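You operate a simulated robot arm through the tools that you are given. There is no shell and no other tool. Be economical: measure what you need, move in short steps, check, and stop when the job is done.

You run a simulated robot arm. Do the job below in one go: nothing can be reset, and whatever is moved stays where it is left.

## Task
Press the row counter button two times. Then put the tall green cone on the grey workbench away on the shelf under the yellow table. Then take the blue cord bundle on the yellow table and put it away on the green table. Then open the red-brown drawer, put the purple tuft on the yellow table away in the inside of the red-brown drawer, then shut the drawer. Then put the small purple bobbin on the yellow table away on the grey workbench. Then put the shade block on the long table away on the steel counter. Then take the blue dye tin from the long table and put it on the long wall shelf. Do these in the order given. Set down upright: tall green cone, blue dye tin.

Only the result counts: the job must be done as asked and must still hold three seconds after the hand-in. Knocking over, shifting, dropping, spilling or breaking anything else fails it.

## Robot
A 7-joint arm with a two-finger parallel gripper on a trunk, on a base that drives. Base frame: it is fixed to the floor where the robot stands at the start and does not move with it; the origin is under the middle of the robot, x ahead of it, y to its left, z up. Lengths are in m, angles in rad, forces in N, time in s.
Its first joint turns from -2.897 to 2.897 rad. Places, roughly: blue cord bundle (11x5x3 cm) [1.1, -1.8, 0.8]; blue dye tin [-1.75, -8, 0.75]; green table [1.1, -6.3, 0.7]; grey workbench [1, -0.1, 0.8]; inside of the red-brown drawer [-6.1, 3, 0.6]; long wall shelf (19x336 cm) [-3.08, -7.94, 1.32]; purple tuft (8x6x4 cm) [1.2, -2.3, 0.8]; red-brown drawer [-6.1, 2.9, 0.6]; row counter button [0.7, -0.2, 0.8]; shade block [-2.5, -8, 0.75]; shelf under the yellow table [1, -2.2, 0.2]; small purple bobbin (4x4x4 cm) [1.2, -2.5, 0.8]; steel counter [-3.3, 3, 0.8]; tall green cone [1.25, -0.75, 0.75]. Payload 3.43 kg.
The TCP is the grasp point between the finger pads, 0.03 m short of the fingertips. In the tool frame z runs along the fingers and y along their closing line. Largest opening 0.094 m; finger width 0.028, thickness 0.01; the body of the gripper, 0.05 by 0.096 m, starts 0.055 m behind the TCP.
Orientation is that of the tool frame in the base frame, as a unit quaternion [x, y, z, w]. With the fingers straight down and closing along the base's y, the tool's x points along the base's -x, its y along +y and its z along -z.

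## Interface
- The arm moves only by the tool move_arm. Its arguments are lists of equal length, an entry for each row: "delta_rot": the turn, a rotation vector about the base's x, y, z in rad, a list of three; "travel": the shift along the base's x, y, z in m, a list of three; "grip": the closure, from 0 (fully open) to 1 (shut). In form: {"delta_rot": [[wx, wy, wz], ...], "travel": [[dx, dy, dz], ...], "grip": [grip, ...]}. A call has 1 to 8 rows; each row shifts and turns the commanded pose from where the row before left it. Rows are played at 5 a second. More than 0.05 m and 0.15 rad between two rows, or a gripper value outside its range, and nothing of the call is played. A pose out of reach is approached as far as the arm can. The call stops where the force on the tool passes 40 N (or 10 N more than at its start, if that is more) or the arm is blocked; 0.2 s more then pass. Each finger travels about 0.045 m/s and halts on what it meets, pressing with about 40 N; the grip force reading is that of the motor and also rises with nothing between the fingers. The clock runs only during rows and for 0.2 s after the last one: add rows that do not move to give the fingers time. The reply holds the time, the measured pose of the TCP, the force on the tool along the base axes, the opening and the grip force, in the units named above and with some noise, with the torque about the TCP (base axes, N m) and any sound that the robot's microphone picked up, and new pictures: "pictures" is both (left out), scene, wrist or none.
- Cameras (640 x 400 px; columns grow to the right, rows downward): "scene" is now at [0.4925, 0.1272, 1.3135]; the picture's right is [-0.81, -0.59, 0.00], its down [-0.37, 0.51, -0.77] and it looks along [0.45, -0.63, -0.63] (base axes); focal length 267 px, centre (320, 200). "wrist" rides on the gripper at [0.076, 0.014, -0.102] in the tool frame; the picture's right is [-0.18, 0.98, 0.00], its down [-0.75, -0.14, -0.64] and it looks along [-0.63, -0.12, 0.77] (tool axes); focal length 243 px, centre (320, 200). There is no depth. A picture from a camera that has moved, and an enlarged one, comes with that camera's place and axes in the base frame and with its lens.
- slide_trunk(by): slides the trunk up (or, below 0, down) by that many m; the arm and the scene camera ride with it, the base frame stays. It gives what a move gives, with no picture.
- steer(legs): drives the robot by 1 to 6 legs, each [ahead, left, turn to the left] in m, m and rad, along the robot's own axes; the way and the turn of a leg run together, so that a leg with both is an arc; at most 1.5 m and 3.142 rad a leg. The arm and the cameras ride along, it lands a little off, and it stops where it bumps. It gives what a move gives, and a new picture of the scene camera.
- aim_head(pan, tilt): turns the head with the scene camera to pan (to the left, within 1.798 rad either way) and tilt (down, from -0.506 to 1.204), counted from straight ahead of the robot. It gives what a move gives, and a new picture of the scene camera.
- zoom(camera, box): a new picture of the part [left, top, right, bottom] of that camera's present view, enlarged. It takes no simulated time.
- job_done(): hands the job in; it is judged then, once.

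Go step by step. Nothing tells you exact positions but the pictures and the camera data: compare them with the known pose of the tool, close in by small moves and look again before you grip or let go. The budget is 217 turns and 260 pictures, counting those below and the enlarged ones. Unless the task says otherwise, let go and move clear before handing in.

The tools are called after "Request:" by a JSON object that holds its "op" and its "data". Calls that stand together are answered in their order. move_arm: Moves the arm, as the interface text tells. Its arguments: {"type":"object","properties":{"delta_rot":{"type":"array","items":{"type":"array","items":{"type":"number"}}},"travel":{"type":"array","items":{"type":"array","items":{"type":"number"}}},"grip":{"type":"array","items":{"type":"number"}},"pictures":{"type":"string","enum":["both","scene","wrist","none"]}},"required":["delta_rot","travel","grip"]} The other tools are called the same way: slide_trunk (by) slides the trunk up or down; steer (legs) drives the base; aim_head (pan, tilt) turns the head that bears the scene camera; zoom (camera, box) takes an enlarged picture of a part of a camera's view; job_done () hands the job in.

At the start:

```text
time: 0.0
eef_pos: [0.5908, -0.2825, 1.1142]
tool_rot: [0.001, 1.0, 0.001, 0.0]
ft_force: [0.3, -0.2, 0.6]
ft_torque: [-0.01, 0.01, 0.01]
width: 0.094
grip_force: 0.0
trunk travel left (down, up): [-0.375, 0.235]
robot x, y, heading: [-0.0012, -0.0014, -0.003]
head pan, tilt: [-0.942, 0.686]
```

scene: 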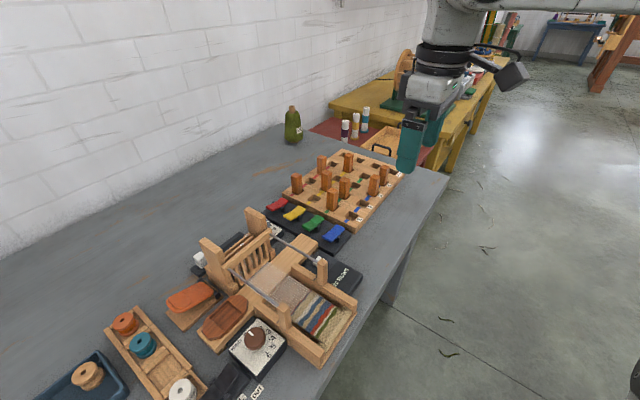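
wrist: 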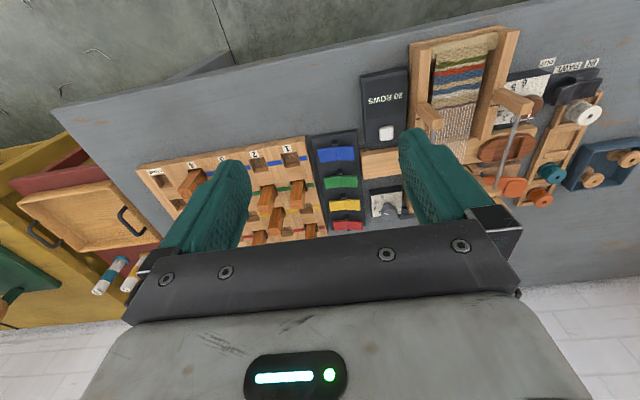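

The row counter (white button on a black box) shows in the wrist view at about [0.72, -0.18]. I'll enlarge both views to measure it.

Request:
{"op": "zoom", "data": {"camera": "wrist", "box": [320, 50, 480, 150]}}

Request:
{"op": "zoom", "data": {"camera": "scene", "box": [260, 80, 420, 180]}}

Request:
{"op": "zoom", "data": {"camera": "scene", "box": [200, 220, 400, 345]}}

```text
4.00 times, centred on (400, 100) of wrist
camera zoom: at [0.5155, -0.2695, 1.2164], right [0.18, 0.98, 0.0], down [0.75, -0.14, 0.64], along [0.63, -0.12, -0.77], focal length 970 px, centre (0, 600)
```

zoom: 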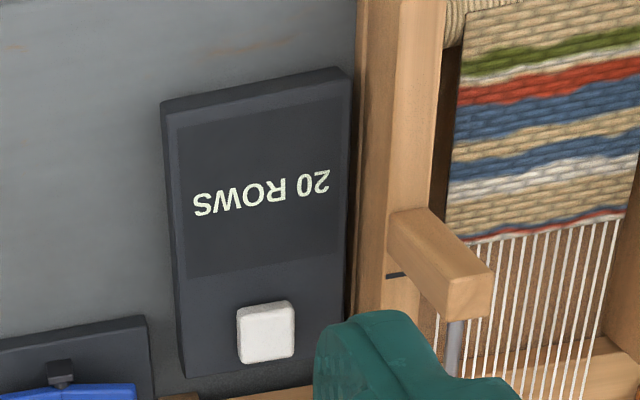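

```text
4.00 times, centred on (340, 130) of scene
camera zoom: at [0.4925, 0.1272, 1.3135], right [-0.81, -0.59, 0.0], down [-0.37, 0.51, -0.77], along [0.45, -0.63, -0.63], focal length 1068 px, centre (240, 480)
```

zoom: 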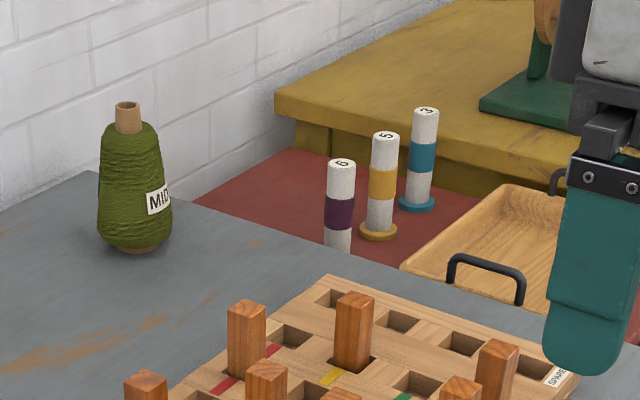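

```text
3.20 times, centred on (300, 282) of scene
camera zoom: at [0.4925, 0.1272, 1.3135], right [-0.81, -0.59, 0.0], down [-0.37, 0.51, -0.77], along [0.45, -0.63, -0.63], focal length 854 px, centre (384, -64)
```

zoom: 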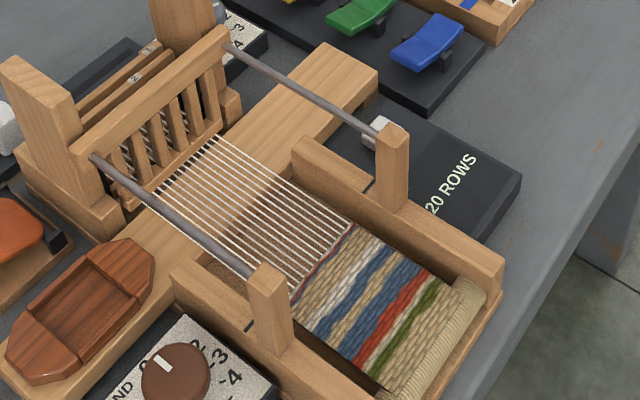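

The button is near [0.722, -0.189, 0.805], with a loom post and rod right beside it at y≈-0.14, up to z≈0.9. I'll close the fingers and turn the gripper 90° so it is narrow towards the loom, moving over the button while staying high.

Request:
{"op": "move_arm", "data": {"delta_rot": [[0, 0, 0.15], [0, 0, 0.15], [0, 0, 0.15], [0, 0, 0.15], [0, 0, 0.15], [0, 0, 0.15], [0, 0, 0.15], [0, 0, 0.15]], "travel": [[0.02, 0.01, 0], [0.02, 0.01, 0], [0.02, 0.01, 0], [0.02, 0.01, 0], [0.02, 0.02, 0], [0.02, 0.02, 0], [0.01, 0.01, 0], [0, 0, 0]], "grip": [1, 1, 1, 1, 1, 1, 1, 1], "pictures": "none"}}

Request:
{"op": "move_arm", "data": {"delta_rot": [[0, 0, 0.15], [0, 0, 0.15], [0, 0, 0.07], [0, 0, 0], [0, 0, 0], [0, 0, 0], [0, 0, 0]], "travel": [[0, 0, -0.04], [0, 0, -0.04], [0, 0, -0.04], [0, 0, -0.04], [0, 0, -0.03], [0, 0, 0], [0, 0, 0]], "grip": [1, 1, 1, 1, 1, 1, 1]}}

```text
time: 1.8
eef_pos: [0.721, -0.1935, 1.1158]
tool_rot: [-0.565, 0.825, 0.0, -0.001]
ft_force: [0.5, 0.1, 0.0]
ft_torque: [0.01, 0.0, 0.01]
width: 0.0001
grip_force: 33.3
trunk travel left (down, up): [-0.375, 0.235]
robot x, y, heading: [-0.0011, 0.0011, -0.002]
head pan, tilt: [-0.942, 0.686]
```

```text
time: 3.4
eef_pos: [0.7205, -0.1946, 0.9237]
tool_rot: [-0.707, 0.708, 0.0, 0.0]
ft_force: [0.8, 0.4, -0.7]
ft_torque: [-0.01, -0.01, 0.0]
width: 0.0
grip_force: 33.0
trunk travel left (down, up): [-0.375, 0.235]
robot x, y, heading: [-0.0022, -0.0009, 0.002]
head pan, tilt: [-0.942, 0.686]
camera scene: at [0.4925, 0.1273, 1.3134], right [-0.81, -0.59, 0.0], down [-0.37, 0.51, -0.77], along [0.45, -0.63, -0.63], focal length 267 px, centre (320, 200)
camera wrist: at [0.7071, -0.2712, 1.0259], right [-0.98, 0.19, 0.0], down [0.14, 0.75, 0.64], along [0.12, 0.63, -0.77], focal length 243 px, centre (320, 200)
```

scene: 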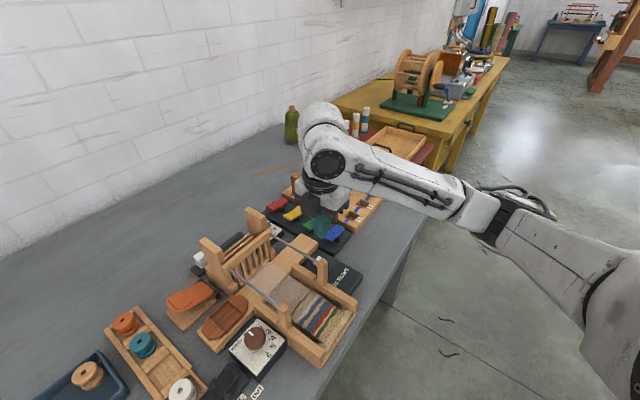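
wrist: 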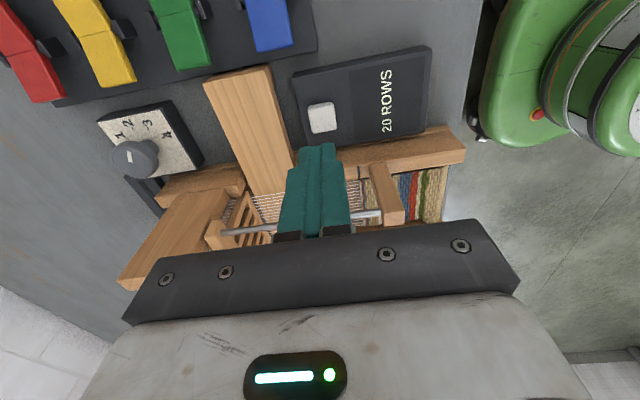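

The gripper is nearly over the button, which is at about [0.7215, -0.188, 0.806]. I'll go down to just above it.

Request:
{"op": "move_arm", "data": {"delta_rot": [[0, 0, 0], [0, 0, 0], [0, 0, 0], [0, 0, 0]], "travel": [[0.001, 0.005, -0.03], [0, 0, -0.03], [0, 0, -0.014], [0, 0, 0]], "grip": [1, 1, 1, 1], "pictures": "wrist"}}

Request:
{"op": "zoom", "data": {"camera": "wrist", "box": [240, 60, 400, 160]}}

```text
time: 4.4
eef_pos: [0.722, -0.1895, 0.8507]
tool_rot: [-0.706, 0.708, 0.001, 0.0]
ft_force: [0.4, 0.7, -0.1]
ft_torque: [-0.02, 0.01, -0.02]
width: 0.0001
grip_force: 33.3
trunk travel left (down, up): [-0.375, 0.235]
robot x, y, heading: [0.0019, -0.0001, -0.001]
head pan, tilt: [-0.942, 0.686]
camera wrist: at [0.7083, -0.2662, 0.9521], right [-0.98, 0.19, 0.0], down [0.14, 0.75, 0.64], along [0.12, 0.63, -0.77], focal length 243 px, centre (320, 200)
```

wrist: 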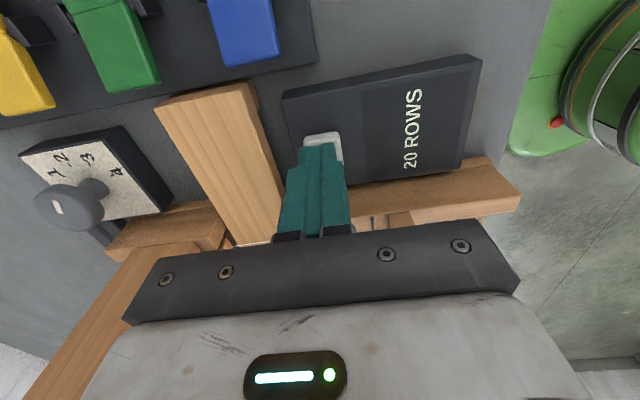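

```text
4.00 times, centred on (320, 110) of wrist
camera zoom: at [0.7083, -0.2662, 0.9521], right [-0.98, 0.19, 0.0], down [0.14, 0.75, 0.64], along [0.12, 0.63, -0.77], focal length 970 px, centre (320, 560)
```

zoom: 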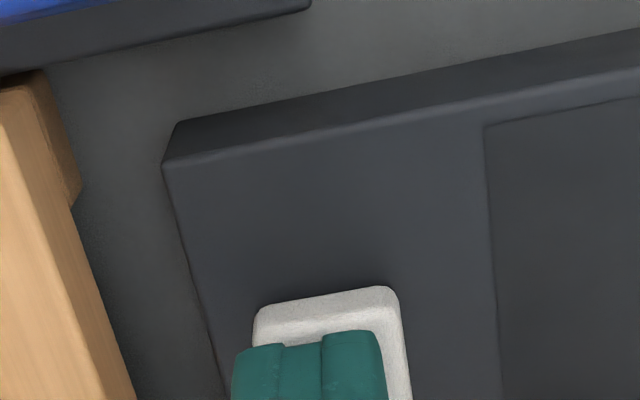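

The finger sits just above the button, about 3 mm too far in +x. I'll shift it and press in small steps.

Request:
{"op": "move_arm", "data": {"delta_rot": [[0, 0, 0], [0, 0, 0], [0, 0, 0], [0, 0, 0], [0, 0, 0]], "travel": [[-0.003, 0, -0.004], [0, 0, -0.004], [0, 0, -0.004], [0, 0, -0.003], [0, 0, 0]], "grip": [1, 1, 1, 1, 1], "pictures": "none"}}

```text
time: 5.6
eef_pos: [0.7186, -0.1883, 0.837]
tool_rot: [-0.706, 0.709, -0.002, 0.0]
ft_force: [1.1, -0.8, 18.7]
ft_torque: [0.08, 0.01, 0.09]
width: 0.0003
grip_force: 33.4
trunk travel left (down, up): [-0.375, 0.235]
robot x, y, heading: [0.0041, 0.0012, -0.002]
head pan, tilt: [-0.942, 0.686]
heard: click
```

A click was heard, so the first press registered. I'll lift and read the display.

Request:
{"op": "move_arm", "data": {"delta_rot": [[0, 0, 0], [0, 0, 0], [0, 0, 0]], "travel": [[0, 0, 0.01], [0, 0, 0.01], [0, 0, 0]], "grip": [1, 1, 1], "pictures": "wrist"}}

```text
time: 6.4
eef_pos: [0.7185, -0.1866, 0.8562]
tool_rot: [-0.707, 0.708, 0.0, 0.001]
ft_force: [-0.4, -0.8, 0.0]
ft_torque: [-0.01, 0.0, 0.01]
width: 0.0
grip_force: 32.9
trunk travel left (down, up): [-0.375, 0.235]
robot x, y, heading: [-0.0025, -0.0001, 0.004]
head pan, tilt: [-0.942, 0.686]
camera wrist: at [0.7049, -0.2649, 0.9574], right [-0.98, 0.19, 0.0], down [0.14, 0.75, 0.64], along [0.12, 0.63, -0.77], focal length 243 px, centre (320, 200)
```

wrist: 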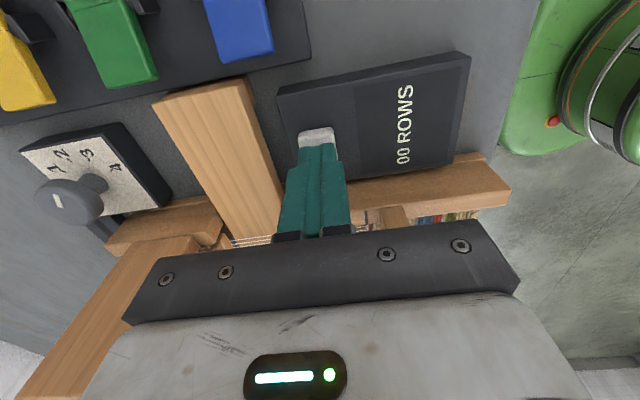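

The display seems to have changed; I'll enlarge it.

Request:
{"op": "zoom", "data": {"camera": "wrist", "box": [340, 60, 460, 180]}}

Request:
{"op": "move_arm", "data": {"delta_rot": [[0, 0, 0], [0, 0, 0], [0, 0, 0], [0, 0, 0], [0, 0, 0], [0, 0, 0]], "travel": [[0, -0.002, -0.006], [0, 0, -0.006], [0, 0, -0.004], [0, 0, -0.004], [0, 0, 0], [0, 0, 0]], "grip": [1, 1, 1, 1, 1, 1], "pictures": "none"}}

```text
3.33 times, centred on (400, 120) of wrist
camera zoom: at [0.7049, -0.2649, 0.9574], right [-0.98, 0.19, 0.0], down [0.14, 0.75, 0.64], along [0.12, 0.63, -0.77], focal length 809 px, centre (53, 467)
```

zoom: 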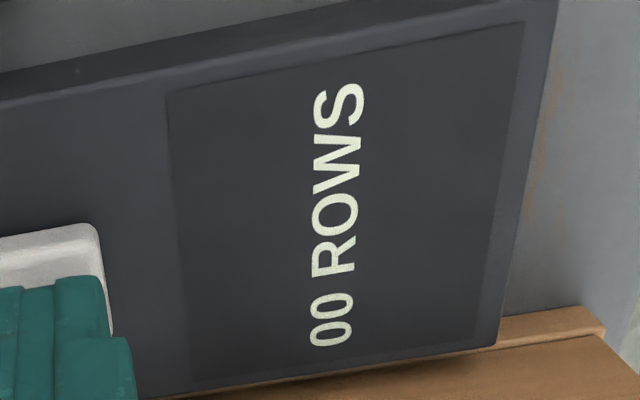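

```text
time: 7.8
eef_pos: [0.7194, -0.1903, 0.8374]
tool_rot: [-0.706, 0.708, 0.0, 0.001]
ft_force: [-2.6, 3.8, 22.7]
ft_torque: [0.13, 0.06, 0.15]
width: 0.0001
grip_force: 33.5
trunk travel left (down, up): [-0.375, 0.235]
robot x, y, heading: [0.0003, 0.002, -0.006]
head pan, tilt: [-0.942, 0.686]
heard: click
```

The second click came, so the button is done. I'll lift clear and turn the gripper back.

Request:
{"op": "move_arm", "data": {"delta_rot": [[0, 0, 0], [0, 0, 0], [0, 0, 0], [0, 0, -0.15], [0, 0, -0.15], [0, 0, -0.15], [0, 0, -0.15], [0, 0, -0.15]], "travel": [[0, 0, 0.03], [0, 0, 0.05], [0, 0, 0.05], [0, 0, 0.05], [-0.03, 0, 0.05], [-0.05, 0, 0.05], [-0.05, 0, 0], [-0.05, 0, 0]], "grip": [1, 1, 1, 1, 1, 1, 1, 1], "pictures": "wrist"}}

Request:
{"op": "aim_head", "data": {"pan": -0.7, "tilt": 0.5}}

```text
refused: row 5 steps farther than a row can; nothing moved
```

```text
time: 8.6
eef_pos: [0.7188, -0.188, 0.8356]
tool_rot: [-0.707, 0.708, -0.001, 0.0]
ft_force: [0.6, 1.8, 25.3]
ft_torque: [0.13, -0.03, 0.0]
width: 0.0
grip_force: 33.0
trunk travel left (down, up): [-0.375, 0.235]
robot x, y, heading: [-0.001, 0.0008, -0.002]
head pan, tilt: [-0.7, 0.499]
camera scene: at [0.5112, 0.1381, 1.3303], right [-0.64, -0.76, 0.0], down [-0.37, 0.31, -0.88], along [0.67, -0.57, -0.48], focal length 267 px, centre (320, 200)
```

scene: 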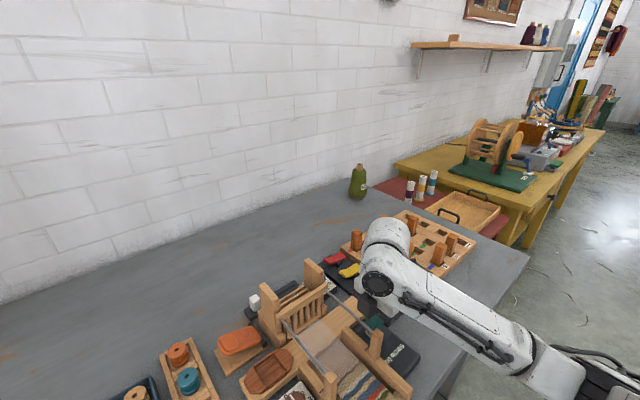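

Request:
{"op": "move_arm", "data": {"delta_rot": [[0, 0, 0], [0, 0, 0], [0, 0, 0], [0, 0, -0.15], [0, 0, -0.15], [0, 0, -0.15], [0, 0, -0.15], [0, 0, -0.15]], "travel": [[0, 0, 0.03], [0, 0, 0.05], [0, 0, 0.05], [0, 0, 0.05], [-0.02, 0, 0.04], [-0.04, 0, 0.02], [-0.04, 0, 0], [-0.04, 0, 0]], "grip": [1, 1, 1, 1, 1, 1, 1, 1], "pictures": "wrist"}}

```text
time: 10.4
eef_pos: [0.5825, -0.1935, 1.0805]
tool_rot: [-0.398, 0.917, 0.001, -0.001]
ft_force: [-0.2, 0.1, -0.7]
ft_torque: [0.05, 0.0, 0.03]
width: 0.0
grip_force: 33.1
out of reach, approached as far as the arm can: row 8
trunk travel left (down, up): [-0.375, 0.235]
robot x, y, heading: [-0.0028, -0.0013, -0.004]
head pan, tilt: [-0.7, 0.499]
camera wrist: at [0.5203, -0.2416, 1.1821], right [-0.59, 0.81, 0.0], down [0.62, 0.45, 0.64], along [0.52, 0.38, -0.77], focal length 243 px, centre (320, 200)
```

wrist: 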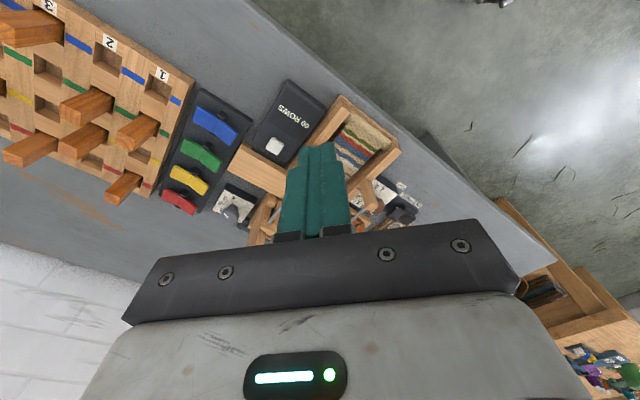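

Clear of the loom. Now I'll drive to the right along the bench, to about y = -0.75, and look at the cone.

Request:
{"op": "steer", "data": {"legs": [[0, -0.7, 0]]}}

Request:
{"op": "aim_head", "data": {"pan": -0.3, "tilt": 0.7}}

```text
time: 14.1
eef_pos: [0.5785, -0.8819, 1.0805]
tool_rot: [-0.396, 0.918, 0.001, -0.001]
ft_force: [0.1, 0.1, 0.5]
ft_torque: [0.01, -0.04, -0.03]
width: 0.0001
grip_force: 33.2
trunk travel left (down, up): [-0.375, 0.235]
robot x, y, heading: [-0.0045, -0.6866, -0.006]
head pan, tilt: [-0.7, 0.499]
camera scene: at [0.5107, -0.549, 1.33], right [-0.65, -0.76, 0.0], down [-0.36, 0.31, -0.88], along [0.67, -0.57, -0.48], focal length 267 px, centre (320, 200)
```

scene: 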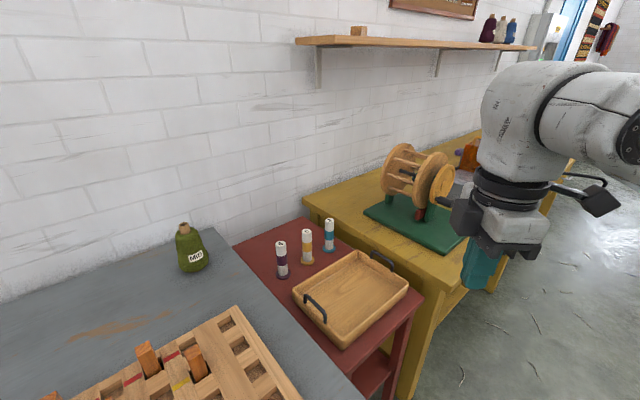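

```text
time: 15.0
eef_pos: [0.5791, -0.8817, 1.0809]
tool_rot: [-0.396, 0.918, 0.002, 0.0]
ft_force: [0.0, -0.1, 0.0]
ft_torque: [0.02, -0.01, 0.0]
width: 0.0001
grip_force: 33.6
trunk travel left (down, up): [-0.375, 0.235]
robot x, y, heading: [-0.0035, -0.6779, -0.006]
head pan, tilt: [-0.3, 0.7]
camera scene: at [0.5224, -0.5157, 1.3123], right [-0.3, -0.95, 0.0], down [-0.61, 0.19, -0.77], along [0.73, -0.23, -0.64], focal length 267 px, centre (320, 200)
```

scene: 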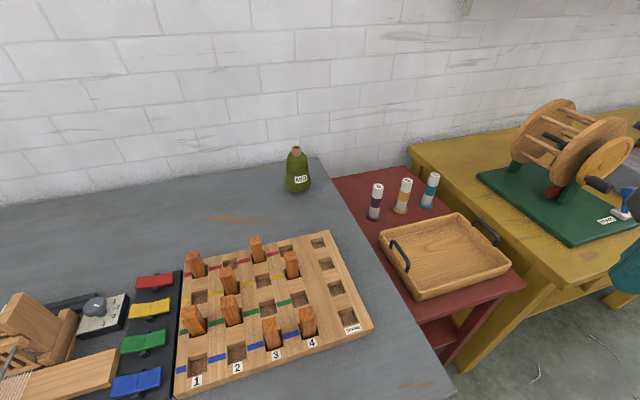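

The cone stands at about [1.215, -0.66] with its base near z≈0.775, about 0.15 m tall. Before choosing the grip tilt I want to see the shelf under the yellow table.

Request:
{"op": "steer", "data": {"legs": [[-0.35, 0, 0], [0, -1.4, 0]]}}

Request:
{"op": "aim_head", "data": {"pan": 0.0, "tilt": 0.65}}

```text
time: 23.8
eef_pos: [0.2277, -2.2504, 1.0814]
tool_rot: [-0.401, 0.916, 0.001, -0.001]
ft_force: [-1.3, -0.2, -1.2]
ft_torque: [-0.02, 0.02, -0.01]
width: 0.0002
grip_force: 33.2
trunk travel left (down, up): [-0.375, 0.235]
robot x, y, heading: [-0.3584, -2.0607, -0.0]
head pan, tilt: [-0.3, 0.7]
camera scene: at [0.1664, -1.8848, 1.3123], right [-0.29, -0.96, 0.0], down [-0.62, 0.19, -0.76], along [0.73, -0.22, -0.64], focal length 267 px, centre (320, 200)
```

scene: 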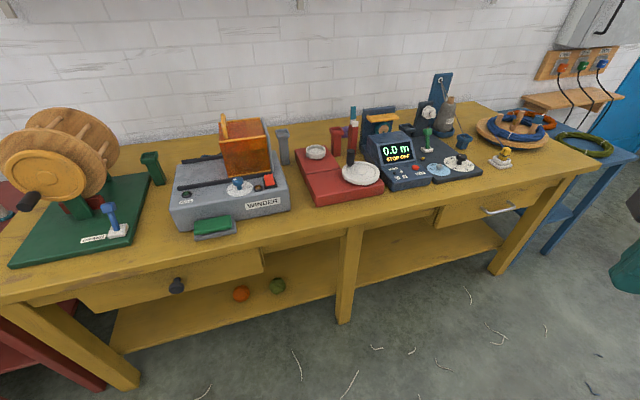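

```text
time: 24.6
eef_pos: [0.2268, -2.2505, 1.0805]
tool_rot: [-0.399, 0.917, 0.001, 0.0]
ft_force: [0.1, 0.4, -0.5]
ft_torque: [-0.01, -0.03, 0.02]
width: 0.0001
grip_force: 33.4
trunk travel left (down, up): [-0.375, 0.235]
robot x, y, heading: [-0.3543, -2.0561, 0.004]
head pan, tilt: [0.0, 0.649]
camera scene: at [0.1719, -1.8597, 1.3166], right [0.0, -1.0, 0.0], down [-0.6, 0.0, -0.8], along [0.8, 0.0, -0.6], focal length 267 px, centre (320, 200)
```

scene: 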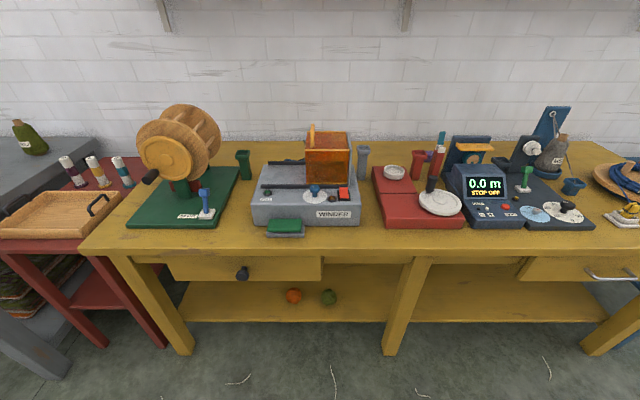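

I see the open shelf (front edge x≈0.79, free area around y≈-2.5). I'll look down at my own base for its size, then go back for the cone with a pitched-forward tool.

Request:
{"op": "aim_head", "data": {"pan": 0.0, "tilt": 1.2}}

Request:
{"op": "move_arm", "data": {"delta_rot": [[0, 0, -0.15], [0, 0, -0.15], [0, 0, -0.15], [0, 0, -0.15], [0, 0, -0.15], [0, 0, -0.073], [0, 0, 0]], "travel": [[0.02, 0.03, 0], [0.02, 0.03, 0], [0.02, 0.03, 0], [0, 0.03, 0], [0, 0.03, 0], [0, 0.03, 0], [0, 0, 0]], "grip": [0, 0, 0, 0, 0, 0, 0], "pictures": "wrist"}}

```text
time: 25.5
eef_pos: [0.2264, -2.2503, 1.0796]
tool_rot: [-0.4, 0.916, 0.001, -0.001]
ft_force: [0.1, 0.2, -0.8]
ft_torque: [-0.01, -0.01, 0.01]
width: 0.0001
grip_force: 33.4
trunk travel left (down, up): [-0.375, 0.235]
robot x, y, heading: [-0.3567, -2.0586, 0.008]
head pan, tilt: [0.0, 1.201]
camera scene: at [0.1411, -1.8597, 1.2764], right [0.0, -1.0, 0.0], down [-0.93, 0.0, -0.36], along [0.36, 0.0, -0.93], focal length 267 px, centre (320, 200)
```

scene: 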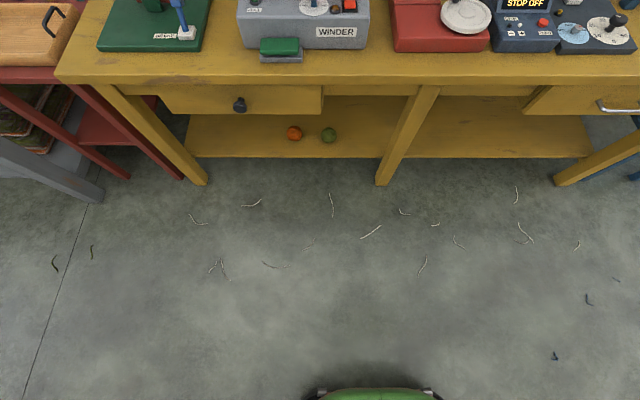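

```text
time: 27.1
eef_pos: [0.2845, -2.0685, 1.0802]
tool_rot: [-0.025, 1.0, 0.012, -0.008]
ft_force: [-1.0, -0.1, -0.3]
ft_torque: [0.0, 0.02, -0.02]
width: 0.0938
grip_force: 0.0
out of reach, approached as far as the arm can: row 5
trunk travel left (down, up): [-0.375, 0.235]
robot x, y, heading: [-0.3537, -2.0595, -0.002]
head pan, tilt: [0.0, 1.201]
camera wrist: at [0.2109, -2.0613, 1.1836], right [0.13, 0.99, 0.02], down [0.77, -0.12, 0.63], along [0.62, -0.07, -0.78], focal length 243 px, centre (320, 200)
```

wrist: 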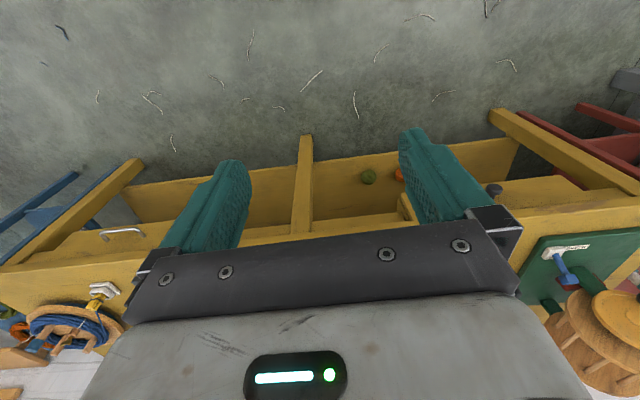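

The base front is about 0.25 m ahead of its centre, so the robot can stand at x≈0.28 by the bench. I'll pitch the tool forward here in free space, then drive back to the cone.

Request:
{"op": "move_arm", "data": {"delta_rot": [[0, -0.14, 0], [0, -0.14, 0], [0, -0.14, 0], [0, -0.14, 0], [0, -0.14, 0], [0, -0.14, 0], [0, -0.13, 0], [0, 0, 0]], "travel": [[0.02, 0, 0], [0.02, 0, 0], [0.02, 0, 0], [0.02, 0, 0], [0.02, 0, 0], [0.02, 0, 0], [0.02, 0, 0], [0, 0, 0]], "grip": [0, 0, 0, 0, 0, 0, 0, 0], "pictures": "none"}}

Request:
{"op": "steer", "data": {"legs": [[0, 1.4, 0], [0.35, 0, 0]]}}

Request:
{"op": "aim_head", "data": {"pan": -0.4, "tilt": 0.6}}

```text
time: 28.9
eef_pos: [0.4609, -2.0411, 1.1027]
tool_rot: [-0.043, 0.896, -0.016, 0.443]
ft_force: [-0.4, 0.4, -0.5]
ft_torque: [-0.02, 0.01, 0.02]
width: 0.0938
grip_force: 0.0
out of reach, approached as far as the arm can: row 1, 2, 3, 4
trunk travel left (down, up): [-0.375, 0.235]
robot x, y, heading: [-0.3561, -2.0574, 0.002]
head pan, tilt: [0.0, 1.201]
```

```text
time: 37.7
eef_pos: [0.8201, -0.6765, 1.1023]
tool_rot: [-0.034, 0.897, -0.02, 0.441]
ft_force: [0.1, 0.7, 0.1]
ft_torque: [-0.01, -0.01, -0.02]
width: 0.094
grip_force: 0.0
trunk travel left (down, up): [-0.375, 0.235]
robot x, y, heading: [0.0033, -0.6761, -0.017]
head pan, tilt: [0.0, 1.201]
camera scene: at [0.5034, -0.4894, 1.2763], right [-0.01, -1.0, 0.0], down [-0.93, 0.01, -0.36], along [0.36, -0.01, -0.93], focal length 267 px, centre (320, 200)
```

scene: 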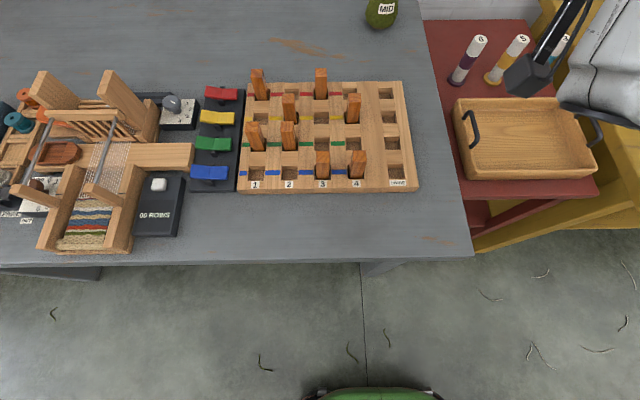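

```text
time: 38.7
eef_pos: [0.8195, -0.6778, 1.1021]
tool_rot: [-0.035, 0.896, -0.019, 0.441]
ft_force: [0.6, 0.2, -0.1]
ft_torque: [-0.02, 0.04, 0.0]
width: 0.0937
grip_force: 0.1
trunk travel left (down, up): [-0.375, 0.235]
robot x, y, heading: [-0.0003, -0.679, -0.015]
head pan, tilt: [-0.4, 0.6]
camera scene: at [0.5286, -0.5241, 1.3208], right [-0.4, -0.92, 0.0], down [-0.52, 0.23, -0.82], along [0.76, -0.33, -0.57], focal length 267 px, centre (320, 200)
```

scene: 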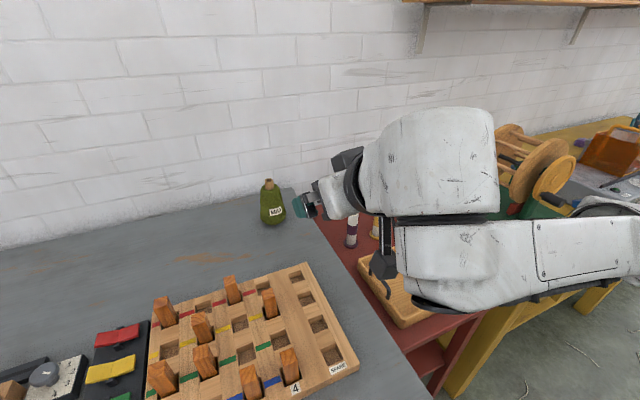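

The cone is confirmed at about [1.217, -0.657]. I'll drive 0.27 m ahead, then level the closing line and lower.

Request:
{"op": "steer", "data": {"legs": [[0.27, 0, 0.015]]}}

Request:
{"op": "move_arm", "data": {"delta_rot": [[0.065, 0, -0.05], [0, 0, 0], [0, 0, 0], [0, 0, 0]], "travel": [[0, 0, -0.03], [0, 0, -0.04], [0, 0, -0.03], [0, 0, 0]], "grip": [0, 0, 0, 0]}}

```text
time: 40.6
eef_pos: [1.099, -0.666, 1.1034]
tool_rot: [-0.042, 0.896, -0.016, 0.441]
ft_force: [-0.8, 0.3, 0.1]
ft_torque: [-0.03, 0.01, 0.0]
width: 0.0941
grip_force: 0.1
trunk travel left (down, up): [-0.375, 0.235]
robot x, y, heading: [0.2823, -0.682, 0.001]
head pan, tilt: [-0.4, 0.6]
camera scene: at [0.8048, -0.5174, 1.3209], right [-0.39, -0.92, 0.0], down [-0.52, 0.22, -0.83], along [0.76, -0.32, -0.56], focal length 267 px, centre (320, 200)
```

scene: 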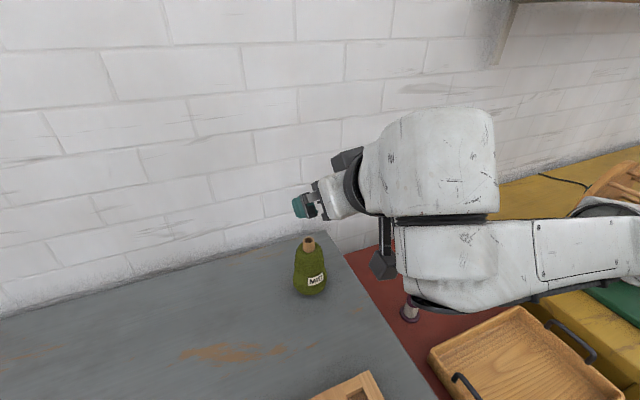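

```text
time: 41.6
eef_pos: [1.0995, -0.6654, 1.0018]
tool_rot: [-0.005, 0.897, 0.001, 0.443]
ft_force: [0.3, 0.0, -1.1]
ft_torque: [-0.01, -0.02, -0.01]
width: 0.094
grip_force: 0.0
trunk travel left (down, up): [-0.375, 0.235]
robot x, y, heading: [0.2824, -0.6811, 0.0]
head pan, tilt: [-0.4, 0.6]
camera scene: at [0.8049, -0.5173, 1.3209], right [-0.39, -0.92, 0.0], down [-0.52, 0.22, -0.82], along [0.76, -0.32, -0.57], focal length 267 px, centre (320, 200)
camera wrist: at [0.9722, -0.6543, 1.0028], right [0.1, 0.98, 0.14], down [-0.05, -0.14, 0.99], along [0.99, -0.11, 0.03], focal length 243 px, centre (320, 200)
```

scene: 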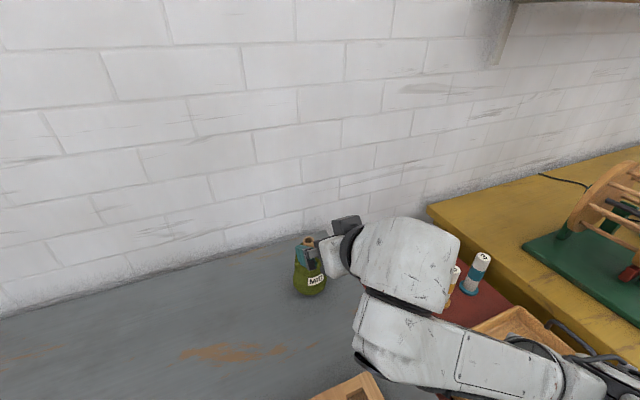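
wrist: 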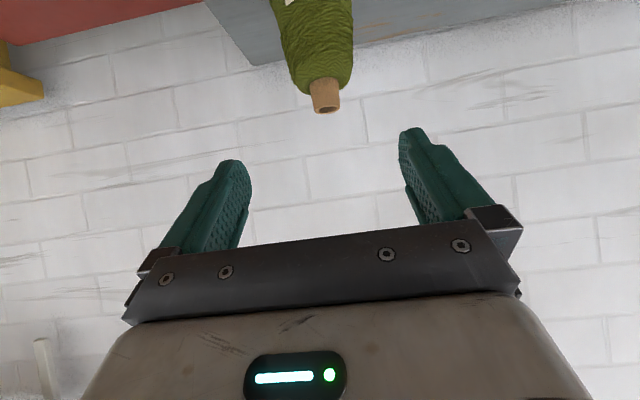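

The cone's axis is at about [1.217, -0.662], top at z≈0.912. I'll ease forward and down so the fingers straddle its upper body.

Request:
{"op": "move_arm", "data": {"delta_rot": [[0, 0, 0], [0, 0, 0], [0, 0, 0], [0, 0, 0], [0, 0, 0]], "travel": [[0.02, 0.003, -0.035], [0.02, 0, -0.035], [0.025, 0, -0.035], [0.02, 0, -0.03], [0, 0, 0]], "grip": [0, 0, 0, 0, 0]}}

```text
time: 42.9
eef_pos: [1.1853, -0.6794, 0.8796]
tool_rot: [-0.002, 0.894, -0.004, 0.447]
ft_force: [-0.3, 0.6, 0.3]
ft_torque: [0.01, 0.01, -0.02]
width: 0.0937
grip_force: 0.0
trunk travel left (down, up): [-0.375, 0.235]
robot x, y, heading: [0.2854, -0.6837, -0.006]
head pan, tilt: [-0.4, 0.6]
camera scene: at [0.8044, -0.5274, 1.3274], right [-0.4, -0.92, 0.0], down [-0.51, 0.23, -0.83], along [0.76, -0.33, -0.56], focal length 267 px, centre (320, 200)
camera wrist: at [1.0583, -0.6662, 0.879], right [0.11, 0.98, 0.14], down [-0.06, -0.13, 0.99], along [0.99, -0.12, 0.05], focal length 243 px, centre (320, 200)
```

scene: 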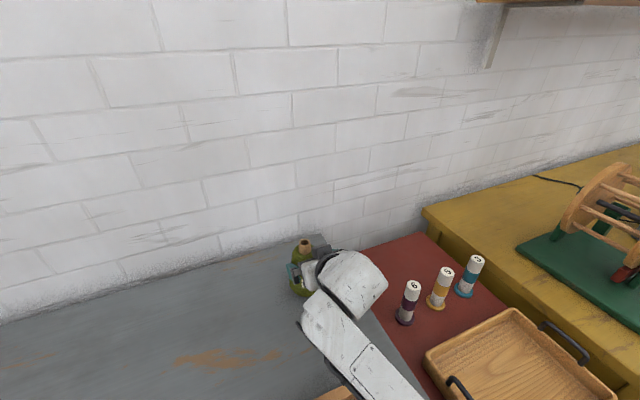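
wrist: 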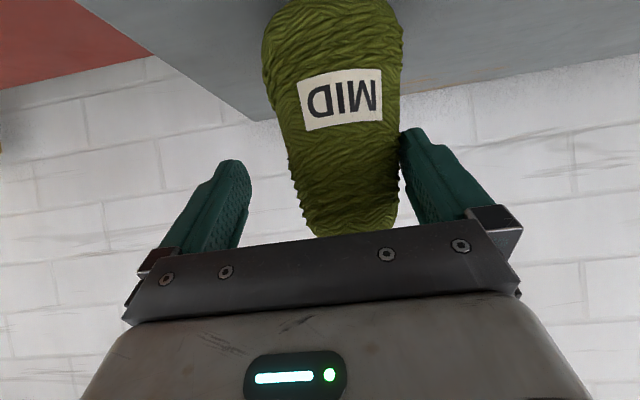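

The hand has drifted about 16 mm to -y, so the right-hand finger nears the cone. I'll correct sideways before going further.

Request:
{"op": "move_arm", "data": {"delta_rot": [[0, 0, 0], [0, 0, 0], [0, 0, 0]], "travel": [[0, 0.008, 0], [0, 0.007, 0], [0, 0, 0]], "grip": [0, 0, 0], "pictures": "wrist"}}

```text
time: 43.9
eef_pos: [1.1864, -0.6852, 0.8756]
tool_rot: [0.01, 0.896, -0.01, 0.445]
ft_force: [0.0, -0.2, 0.0]
ft_torque: [-0.01, -0.03, 0.01]
width: 0.0938
grip_force: 0.0
trunk travel left (down, up): [-0.375, 0.235]
robot x, y, heading: [0.2884, -0.6891, -0.039]
head pan, tilt: [-0.4, 0.6]
stopped in row 3: the arm was blocked; the commanded pose is now the measured one
camera wrist: at [1.0607, -0.6693, 0.8757], right [0.14, 0.98, 0.14], down [-0.06, -0.13, 0.99], along [0.99, -0.14, 0.04], focal length 243 px, centre (320, 200)
```

wrist: 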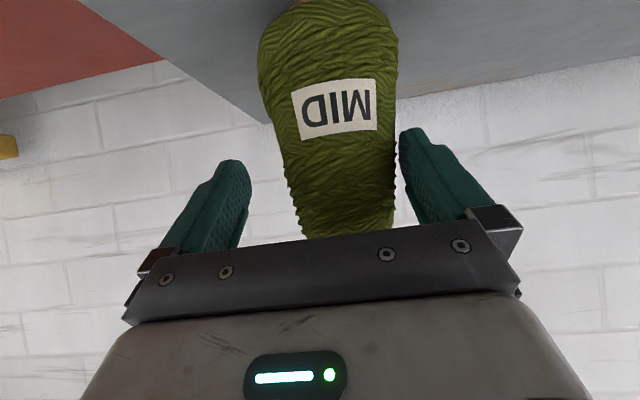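

Something is blocking: the base is being turned (heading -0.039), so a link probably touches the bench or board. I'll lift slightly and look down at the arm.

Request:
{"op": "move_arm", "data": {"delta_rot": [[0, 0, 0], [0, 0, 0], [0, 0, 0]], "travel": [[-0.01, 0, 0.02], [-0.02, 0, 0.035], [-0.03, 0, 0.035]], "grip": [0, 0, 0], "pictures": "none"}}

Request:
{"op": "aim_head", "data": {"pan": -0.3, "tilt": 1.1}}

```text
time: 44.9
eef_pos: [1.1409, -0.7132, 0.9523]
tool_rot: [0.023, 0.899, -0.018, 0.436]
ft_force: [0.1, -0.1, 0.1]
ft_torque: [-0.03, 0.01, 0.01]
width: 0.0939
grip_force: 0.3
trunk travel left (down, up): [-0.375, 0.235]
robot x, y, heading: [0.2983, -0.6976, -0.071]
head pan, tilt: [-0.4, 0.6]
stopped in row 3: the arm was blocked; the commanded pose is now the measured one
```

```text
time: 45.8
eef_pos: [1.1409, -0.7145, 0.9548]
tool_rot: [0.023, 0.9, -0.015, 0.436]
ft_force: [0.2, 0.5, 0.4]
ft_torque: [0.01, 0.01, 0.02]
width: 0.0941
grip_force: 0.0
trunk travel left (down, up): [-0.375, 0.235]
robot x, y, heading: [0.3015, -0.7015, -0.068]
head pan, tilt: [-0.3, 1.1]
camera scene: at [0.8065, -0.5586, 1.2901], right [-0.36, -0.93, -0.01], down [-0.83, 0.32, -0.46], along [0.43, -0.16, -0.89], focal length 267 px, centre (320, 200)
```

scene: 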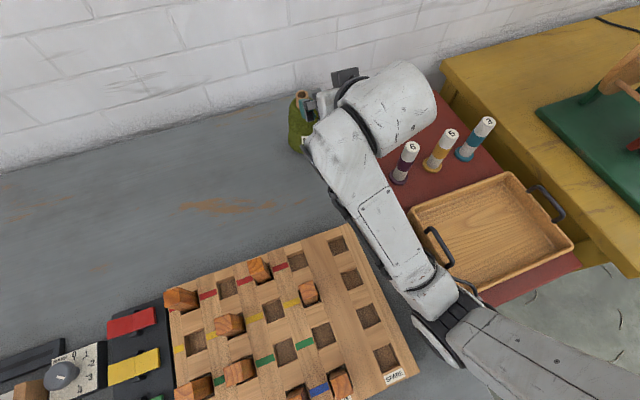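

The elbow has sunk low at the bench corner. I'll raise the trunk 0.2 m, which lifts the whole arm clear.

Request:
{"op": "slide_trunk", "data": {"by": 0.2}}

Request:
{"op": "aim_head", "data": {"pan": -0.3, "tilt": 1.0}}

```text
time: 48.0
eef_pos: [1.1469, -0.7122, 1.1458]
tool_rot: [0.023, 0.901, -0.016, 0.433]
ft_force: [-0.4, -0.4, 0.0]
ft_torque: [-0.03, 0.0, 0.01]
width: 0.094
grip_force: 0.1
trunk travel left (down, up): [-0.575, 0.035]
robot x, y, heading: [0.3047, -0.697, -0.07]
head pan, tilt: [-0.3, 1.1]
```

```text
time: 48.6
eef_pos: [1.1468, -0.7126, 1.1462]
tool_rot: [0.022, 0.901, -0.015, 0.433]
ft_force: [-0.3, 0.4, 0.7]
ft_torque: [0.0, 0.03, 0.05]
width: 0.0939
grip_force: 0.1
trunk travel left (down, up): [-0.575, 0.035]
robot x, y, heading: [0.3037, -0.6991, -0.067]
head pan, tilt: [-0.3, 1.0]
camera scene: at [0.822, -0.5564, 1.4888], right [-0.36, -0.93, 0.0], down [-0.79, 0.3, -0.54], along [0.5, -0.19, -0.84], focal length 267 px, centre (320, 200)
```

scene: 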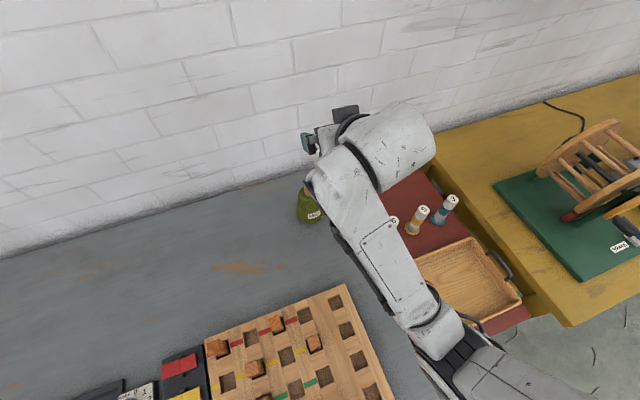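

Clear now; nothing looks displaced. I'll straighten the base and look at the view from the wrist.

Request:
{"op": "steer", "data": {"legs": [[-0.02, 0, 0.067]]}}

Request:
{"op": "move_arm", "data": {"delta_rot": [[0, 0, 0], [0, 0, 0], [0, 0, 0], [0, 0, 0]], "travel": [[-0.015, 0, -0.04], [-0.015, 0, -0.05], [0, 0, -0.05], [0, 0, 0]], "grip": [0, 0, 0, 0]}}

```text
time: 49.5
eef_pos: [1.1253, -0.6557, 1.1456]
tool_rot: [-0.007, 0.901, -0.001, 0.434]
ft_force: [-0.3, 0.1, 0.1]
ft_torque: [-0.02, 0.0, 0.02]
width: 0.0939
grip_force: 0.1
trunk travel left (down, up): [-0.575, 0.035]
robot x, y, heading: [0.2793, -0.6953, 0.002]
head pan, tilt: [-0.3, 1.0]
camera scene: at [0.7908, -0.5218, 1.4888], right [-0.3, -0.95, 0.0], down [-0.8, 0.25, -0.54], along [0.52, -0.16, -0.84], focal length 267 px, centre (320, 200)
```

scene: 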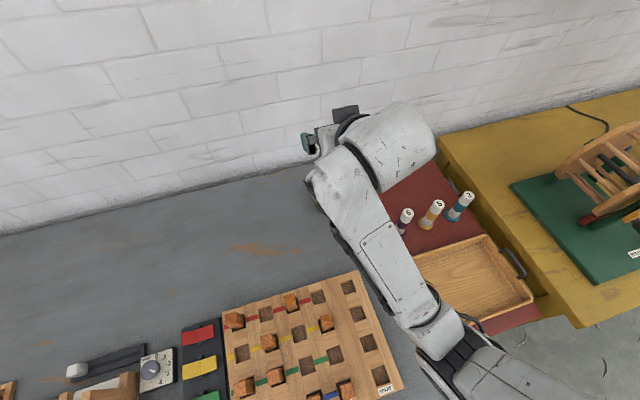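

```text
refused: row 2 steps farther than a row can; nothing moved
```

Request:
{"op": "move_arm", "data": {"delta_rot": [[0, 0, 0], [0, 0, 0], [0, 0, 0], [0, 0, 0], [0, 0, 0]], "travel": [[0, -0.003, -0.045], [0, -0.003, -0.045], [0.005, 0, -0.045], [0.005, 0, -0.04], [0, 0, 0]], "grip": [0, 0, 0, 0, 0]}}

```text
time: 50.7
eef_pos: [1.1345, -0.6626, 0.9729]
tool_rot: [-0.007, 0.901, -0.001, 0.434]
ft_force: [0.7, 0.4, 0.2]
ft_torque: [0.02, 0.01, 0.01]
width: 0.0941
grip_force: 0.0
trunk travel left (down, up): [-0.575, 0.035]
robot x, y, heading: [0.2807, -0.695, -0.0]
head pan, tilt: [-0.3, 1.0]
camera scene: at [0.7908, -0.5218, 1.4889], right [-0.3, -0.95, 0.0], down [-0.8, 0.25, -0.54], along [0.52, -0.16, -0.84], focal length 267 px, centre (320, 200)
camera wrist: at [1.0082, -0.6516, 0.9758], right [0.1, 0.99, 0.14], down [-0.03, -0.13, 0.99], along [0.99, -0.11, 0.02], focal length 243 px, centre (320, 200)
```

scene: 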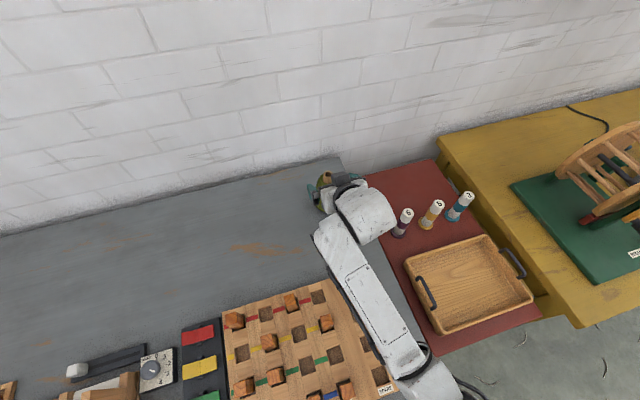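
wrist: 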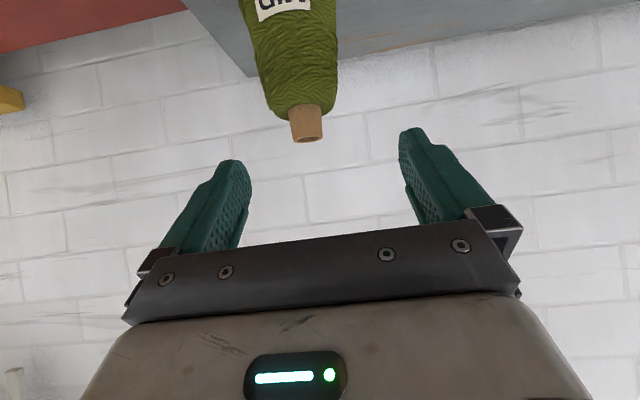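

The cone now stands at about y≈-0.676 (nudged slightly, still upright). I'll centre on it and lower in steps.

Request:
{"op": "move_arm", "data": {"delta_rot": [[0, 0, 0], [0, 0, 0], [0, 0, 0], [0, 0, 0]], "travel": [[0.005, -0.014, -0.02], [0.02, 0, -0.035], [0.02, 0, -0.035], [0, 0, 0]], "grip": [0, 0, 0, 0]}}

```text
time: 51.7
eef_pos: [1.1815, -0.6751, 0.8812]
tool_rot: [-0.006, 0.901, -0.001, 0.434]
ft_force: [-0.5, -0.5, 0.4]
ft_torque: [-0.01, -0.02, 0.02]
width: 0.094
grip_force: 0.0
trunk travel left (down, up): [-0.575, 0.035]
robot x, y, heading: [0.2859, -0.6976, 0.003]
head pan, tilt: [-0.3, 1.0]
camera scene: at [0.7908, -0.5218, 1.4888], right [-0.3, -0.95, 0.0], down [-0.8, 0.25, -0.54], along [0.52, -0.16, -0.84], focal length 267 px, centre (320, 200)
camera wrist: at [1.055, -0.6645, 0.8853], right [0.1, 0.99, 0.14], down [-0.03, -0.13, 0.99], along [0.99, -0.11, 0.02], focal length 243 px, centre (320, 200)
```

scene: 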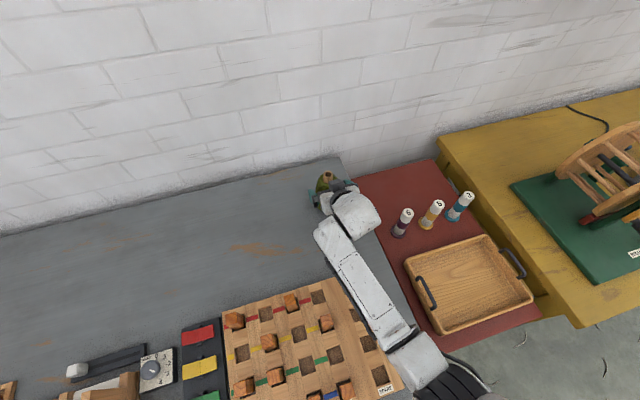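
wrist: 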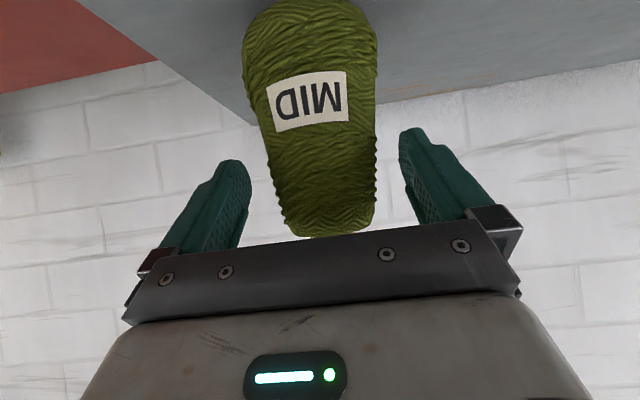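

Centred. I'll go the last few centimetres and close.

Request:
{"op": "move_arm", "data": {"delta_rot": [[0, 0, 0], [0, 0, 0], [0, 0, 0]], "travel": [[0.013, 0, -0.015], [0.014, 0, -0.015], [0, 0, 0]], "grip": [0, 0, 0]}}

```text
time: 52.5
eef_pos: [1.2076, -0.6747, 0.8516]
tool_rot: [-0.007, 0.901, -0.002, 0.434]
ft_force: [-0.8, 0.5, -0.4]
ft_torque: [0.0, -0.01, 0.02]
width: 0.094
grip_force: 0.1
trunk travel left (down, up): [-0.575, 0.035]
robot x, y, heading: [0.2825, -0.6955, 0.0]
head pan, tilt: [-0.3, 1.0]
camera scene: at [0.7907, -0.5218, 1.4889], right [-0.3, -0.95, 0.0], down [-0.8, 0.25, -0.54], along [0.52, -0.16, -0.84], focal length 267 px, centre (320, 200)
camera wrist: at [1.0806, -0.6634, 0.8537], right [0.1, 0.99, 0.14], down [-0.03, -0.13, 0.99], along [0.99, -0.11, 0.02], focal length 243 px, centre (320, 200)
```

scene: 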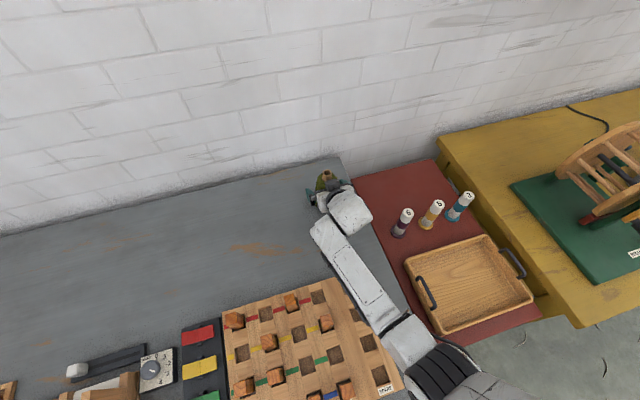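
wrist: 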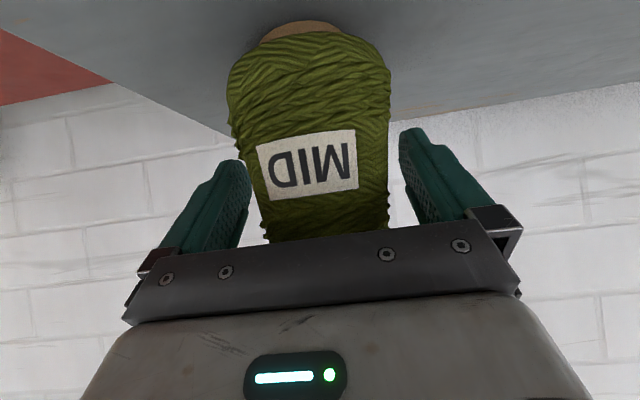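

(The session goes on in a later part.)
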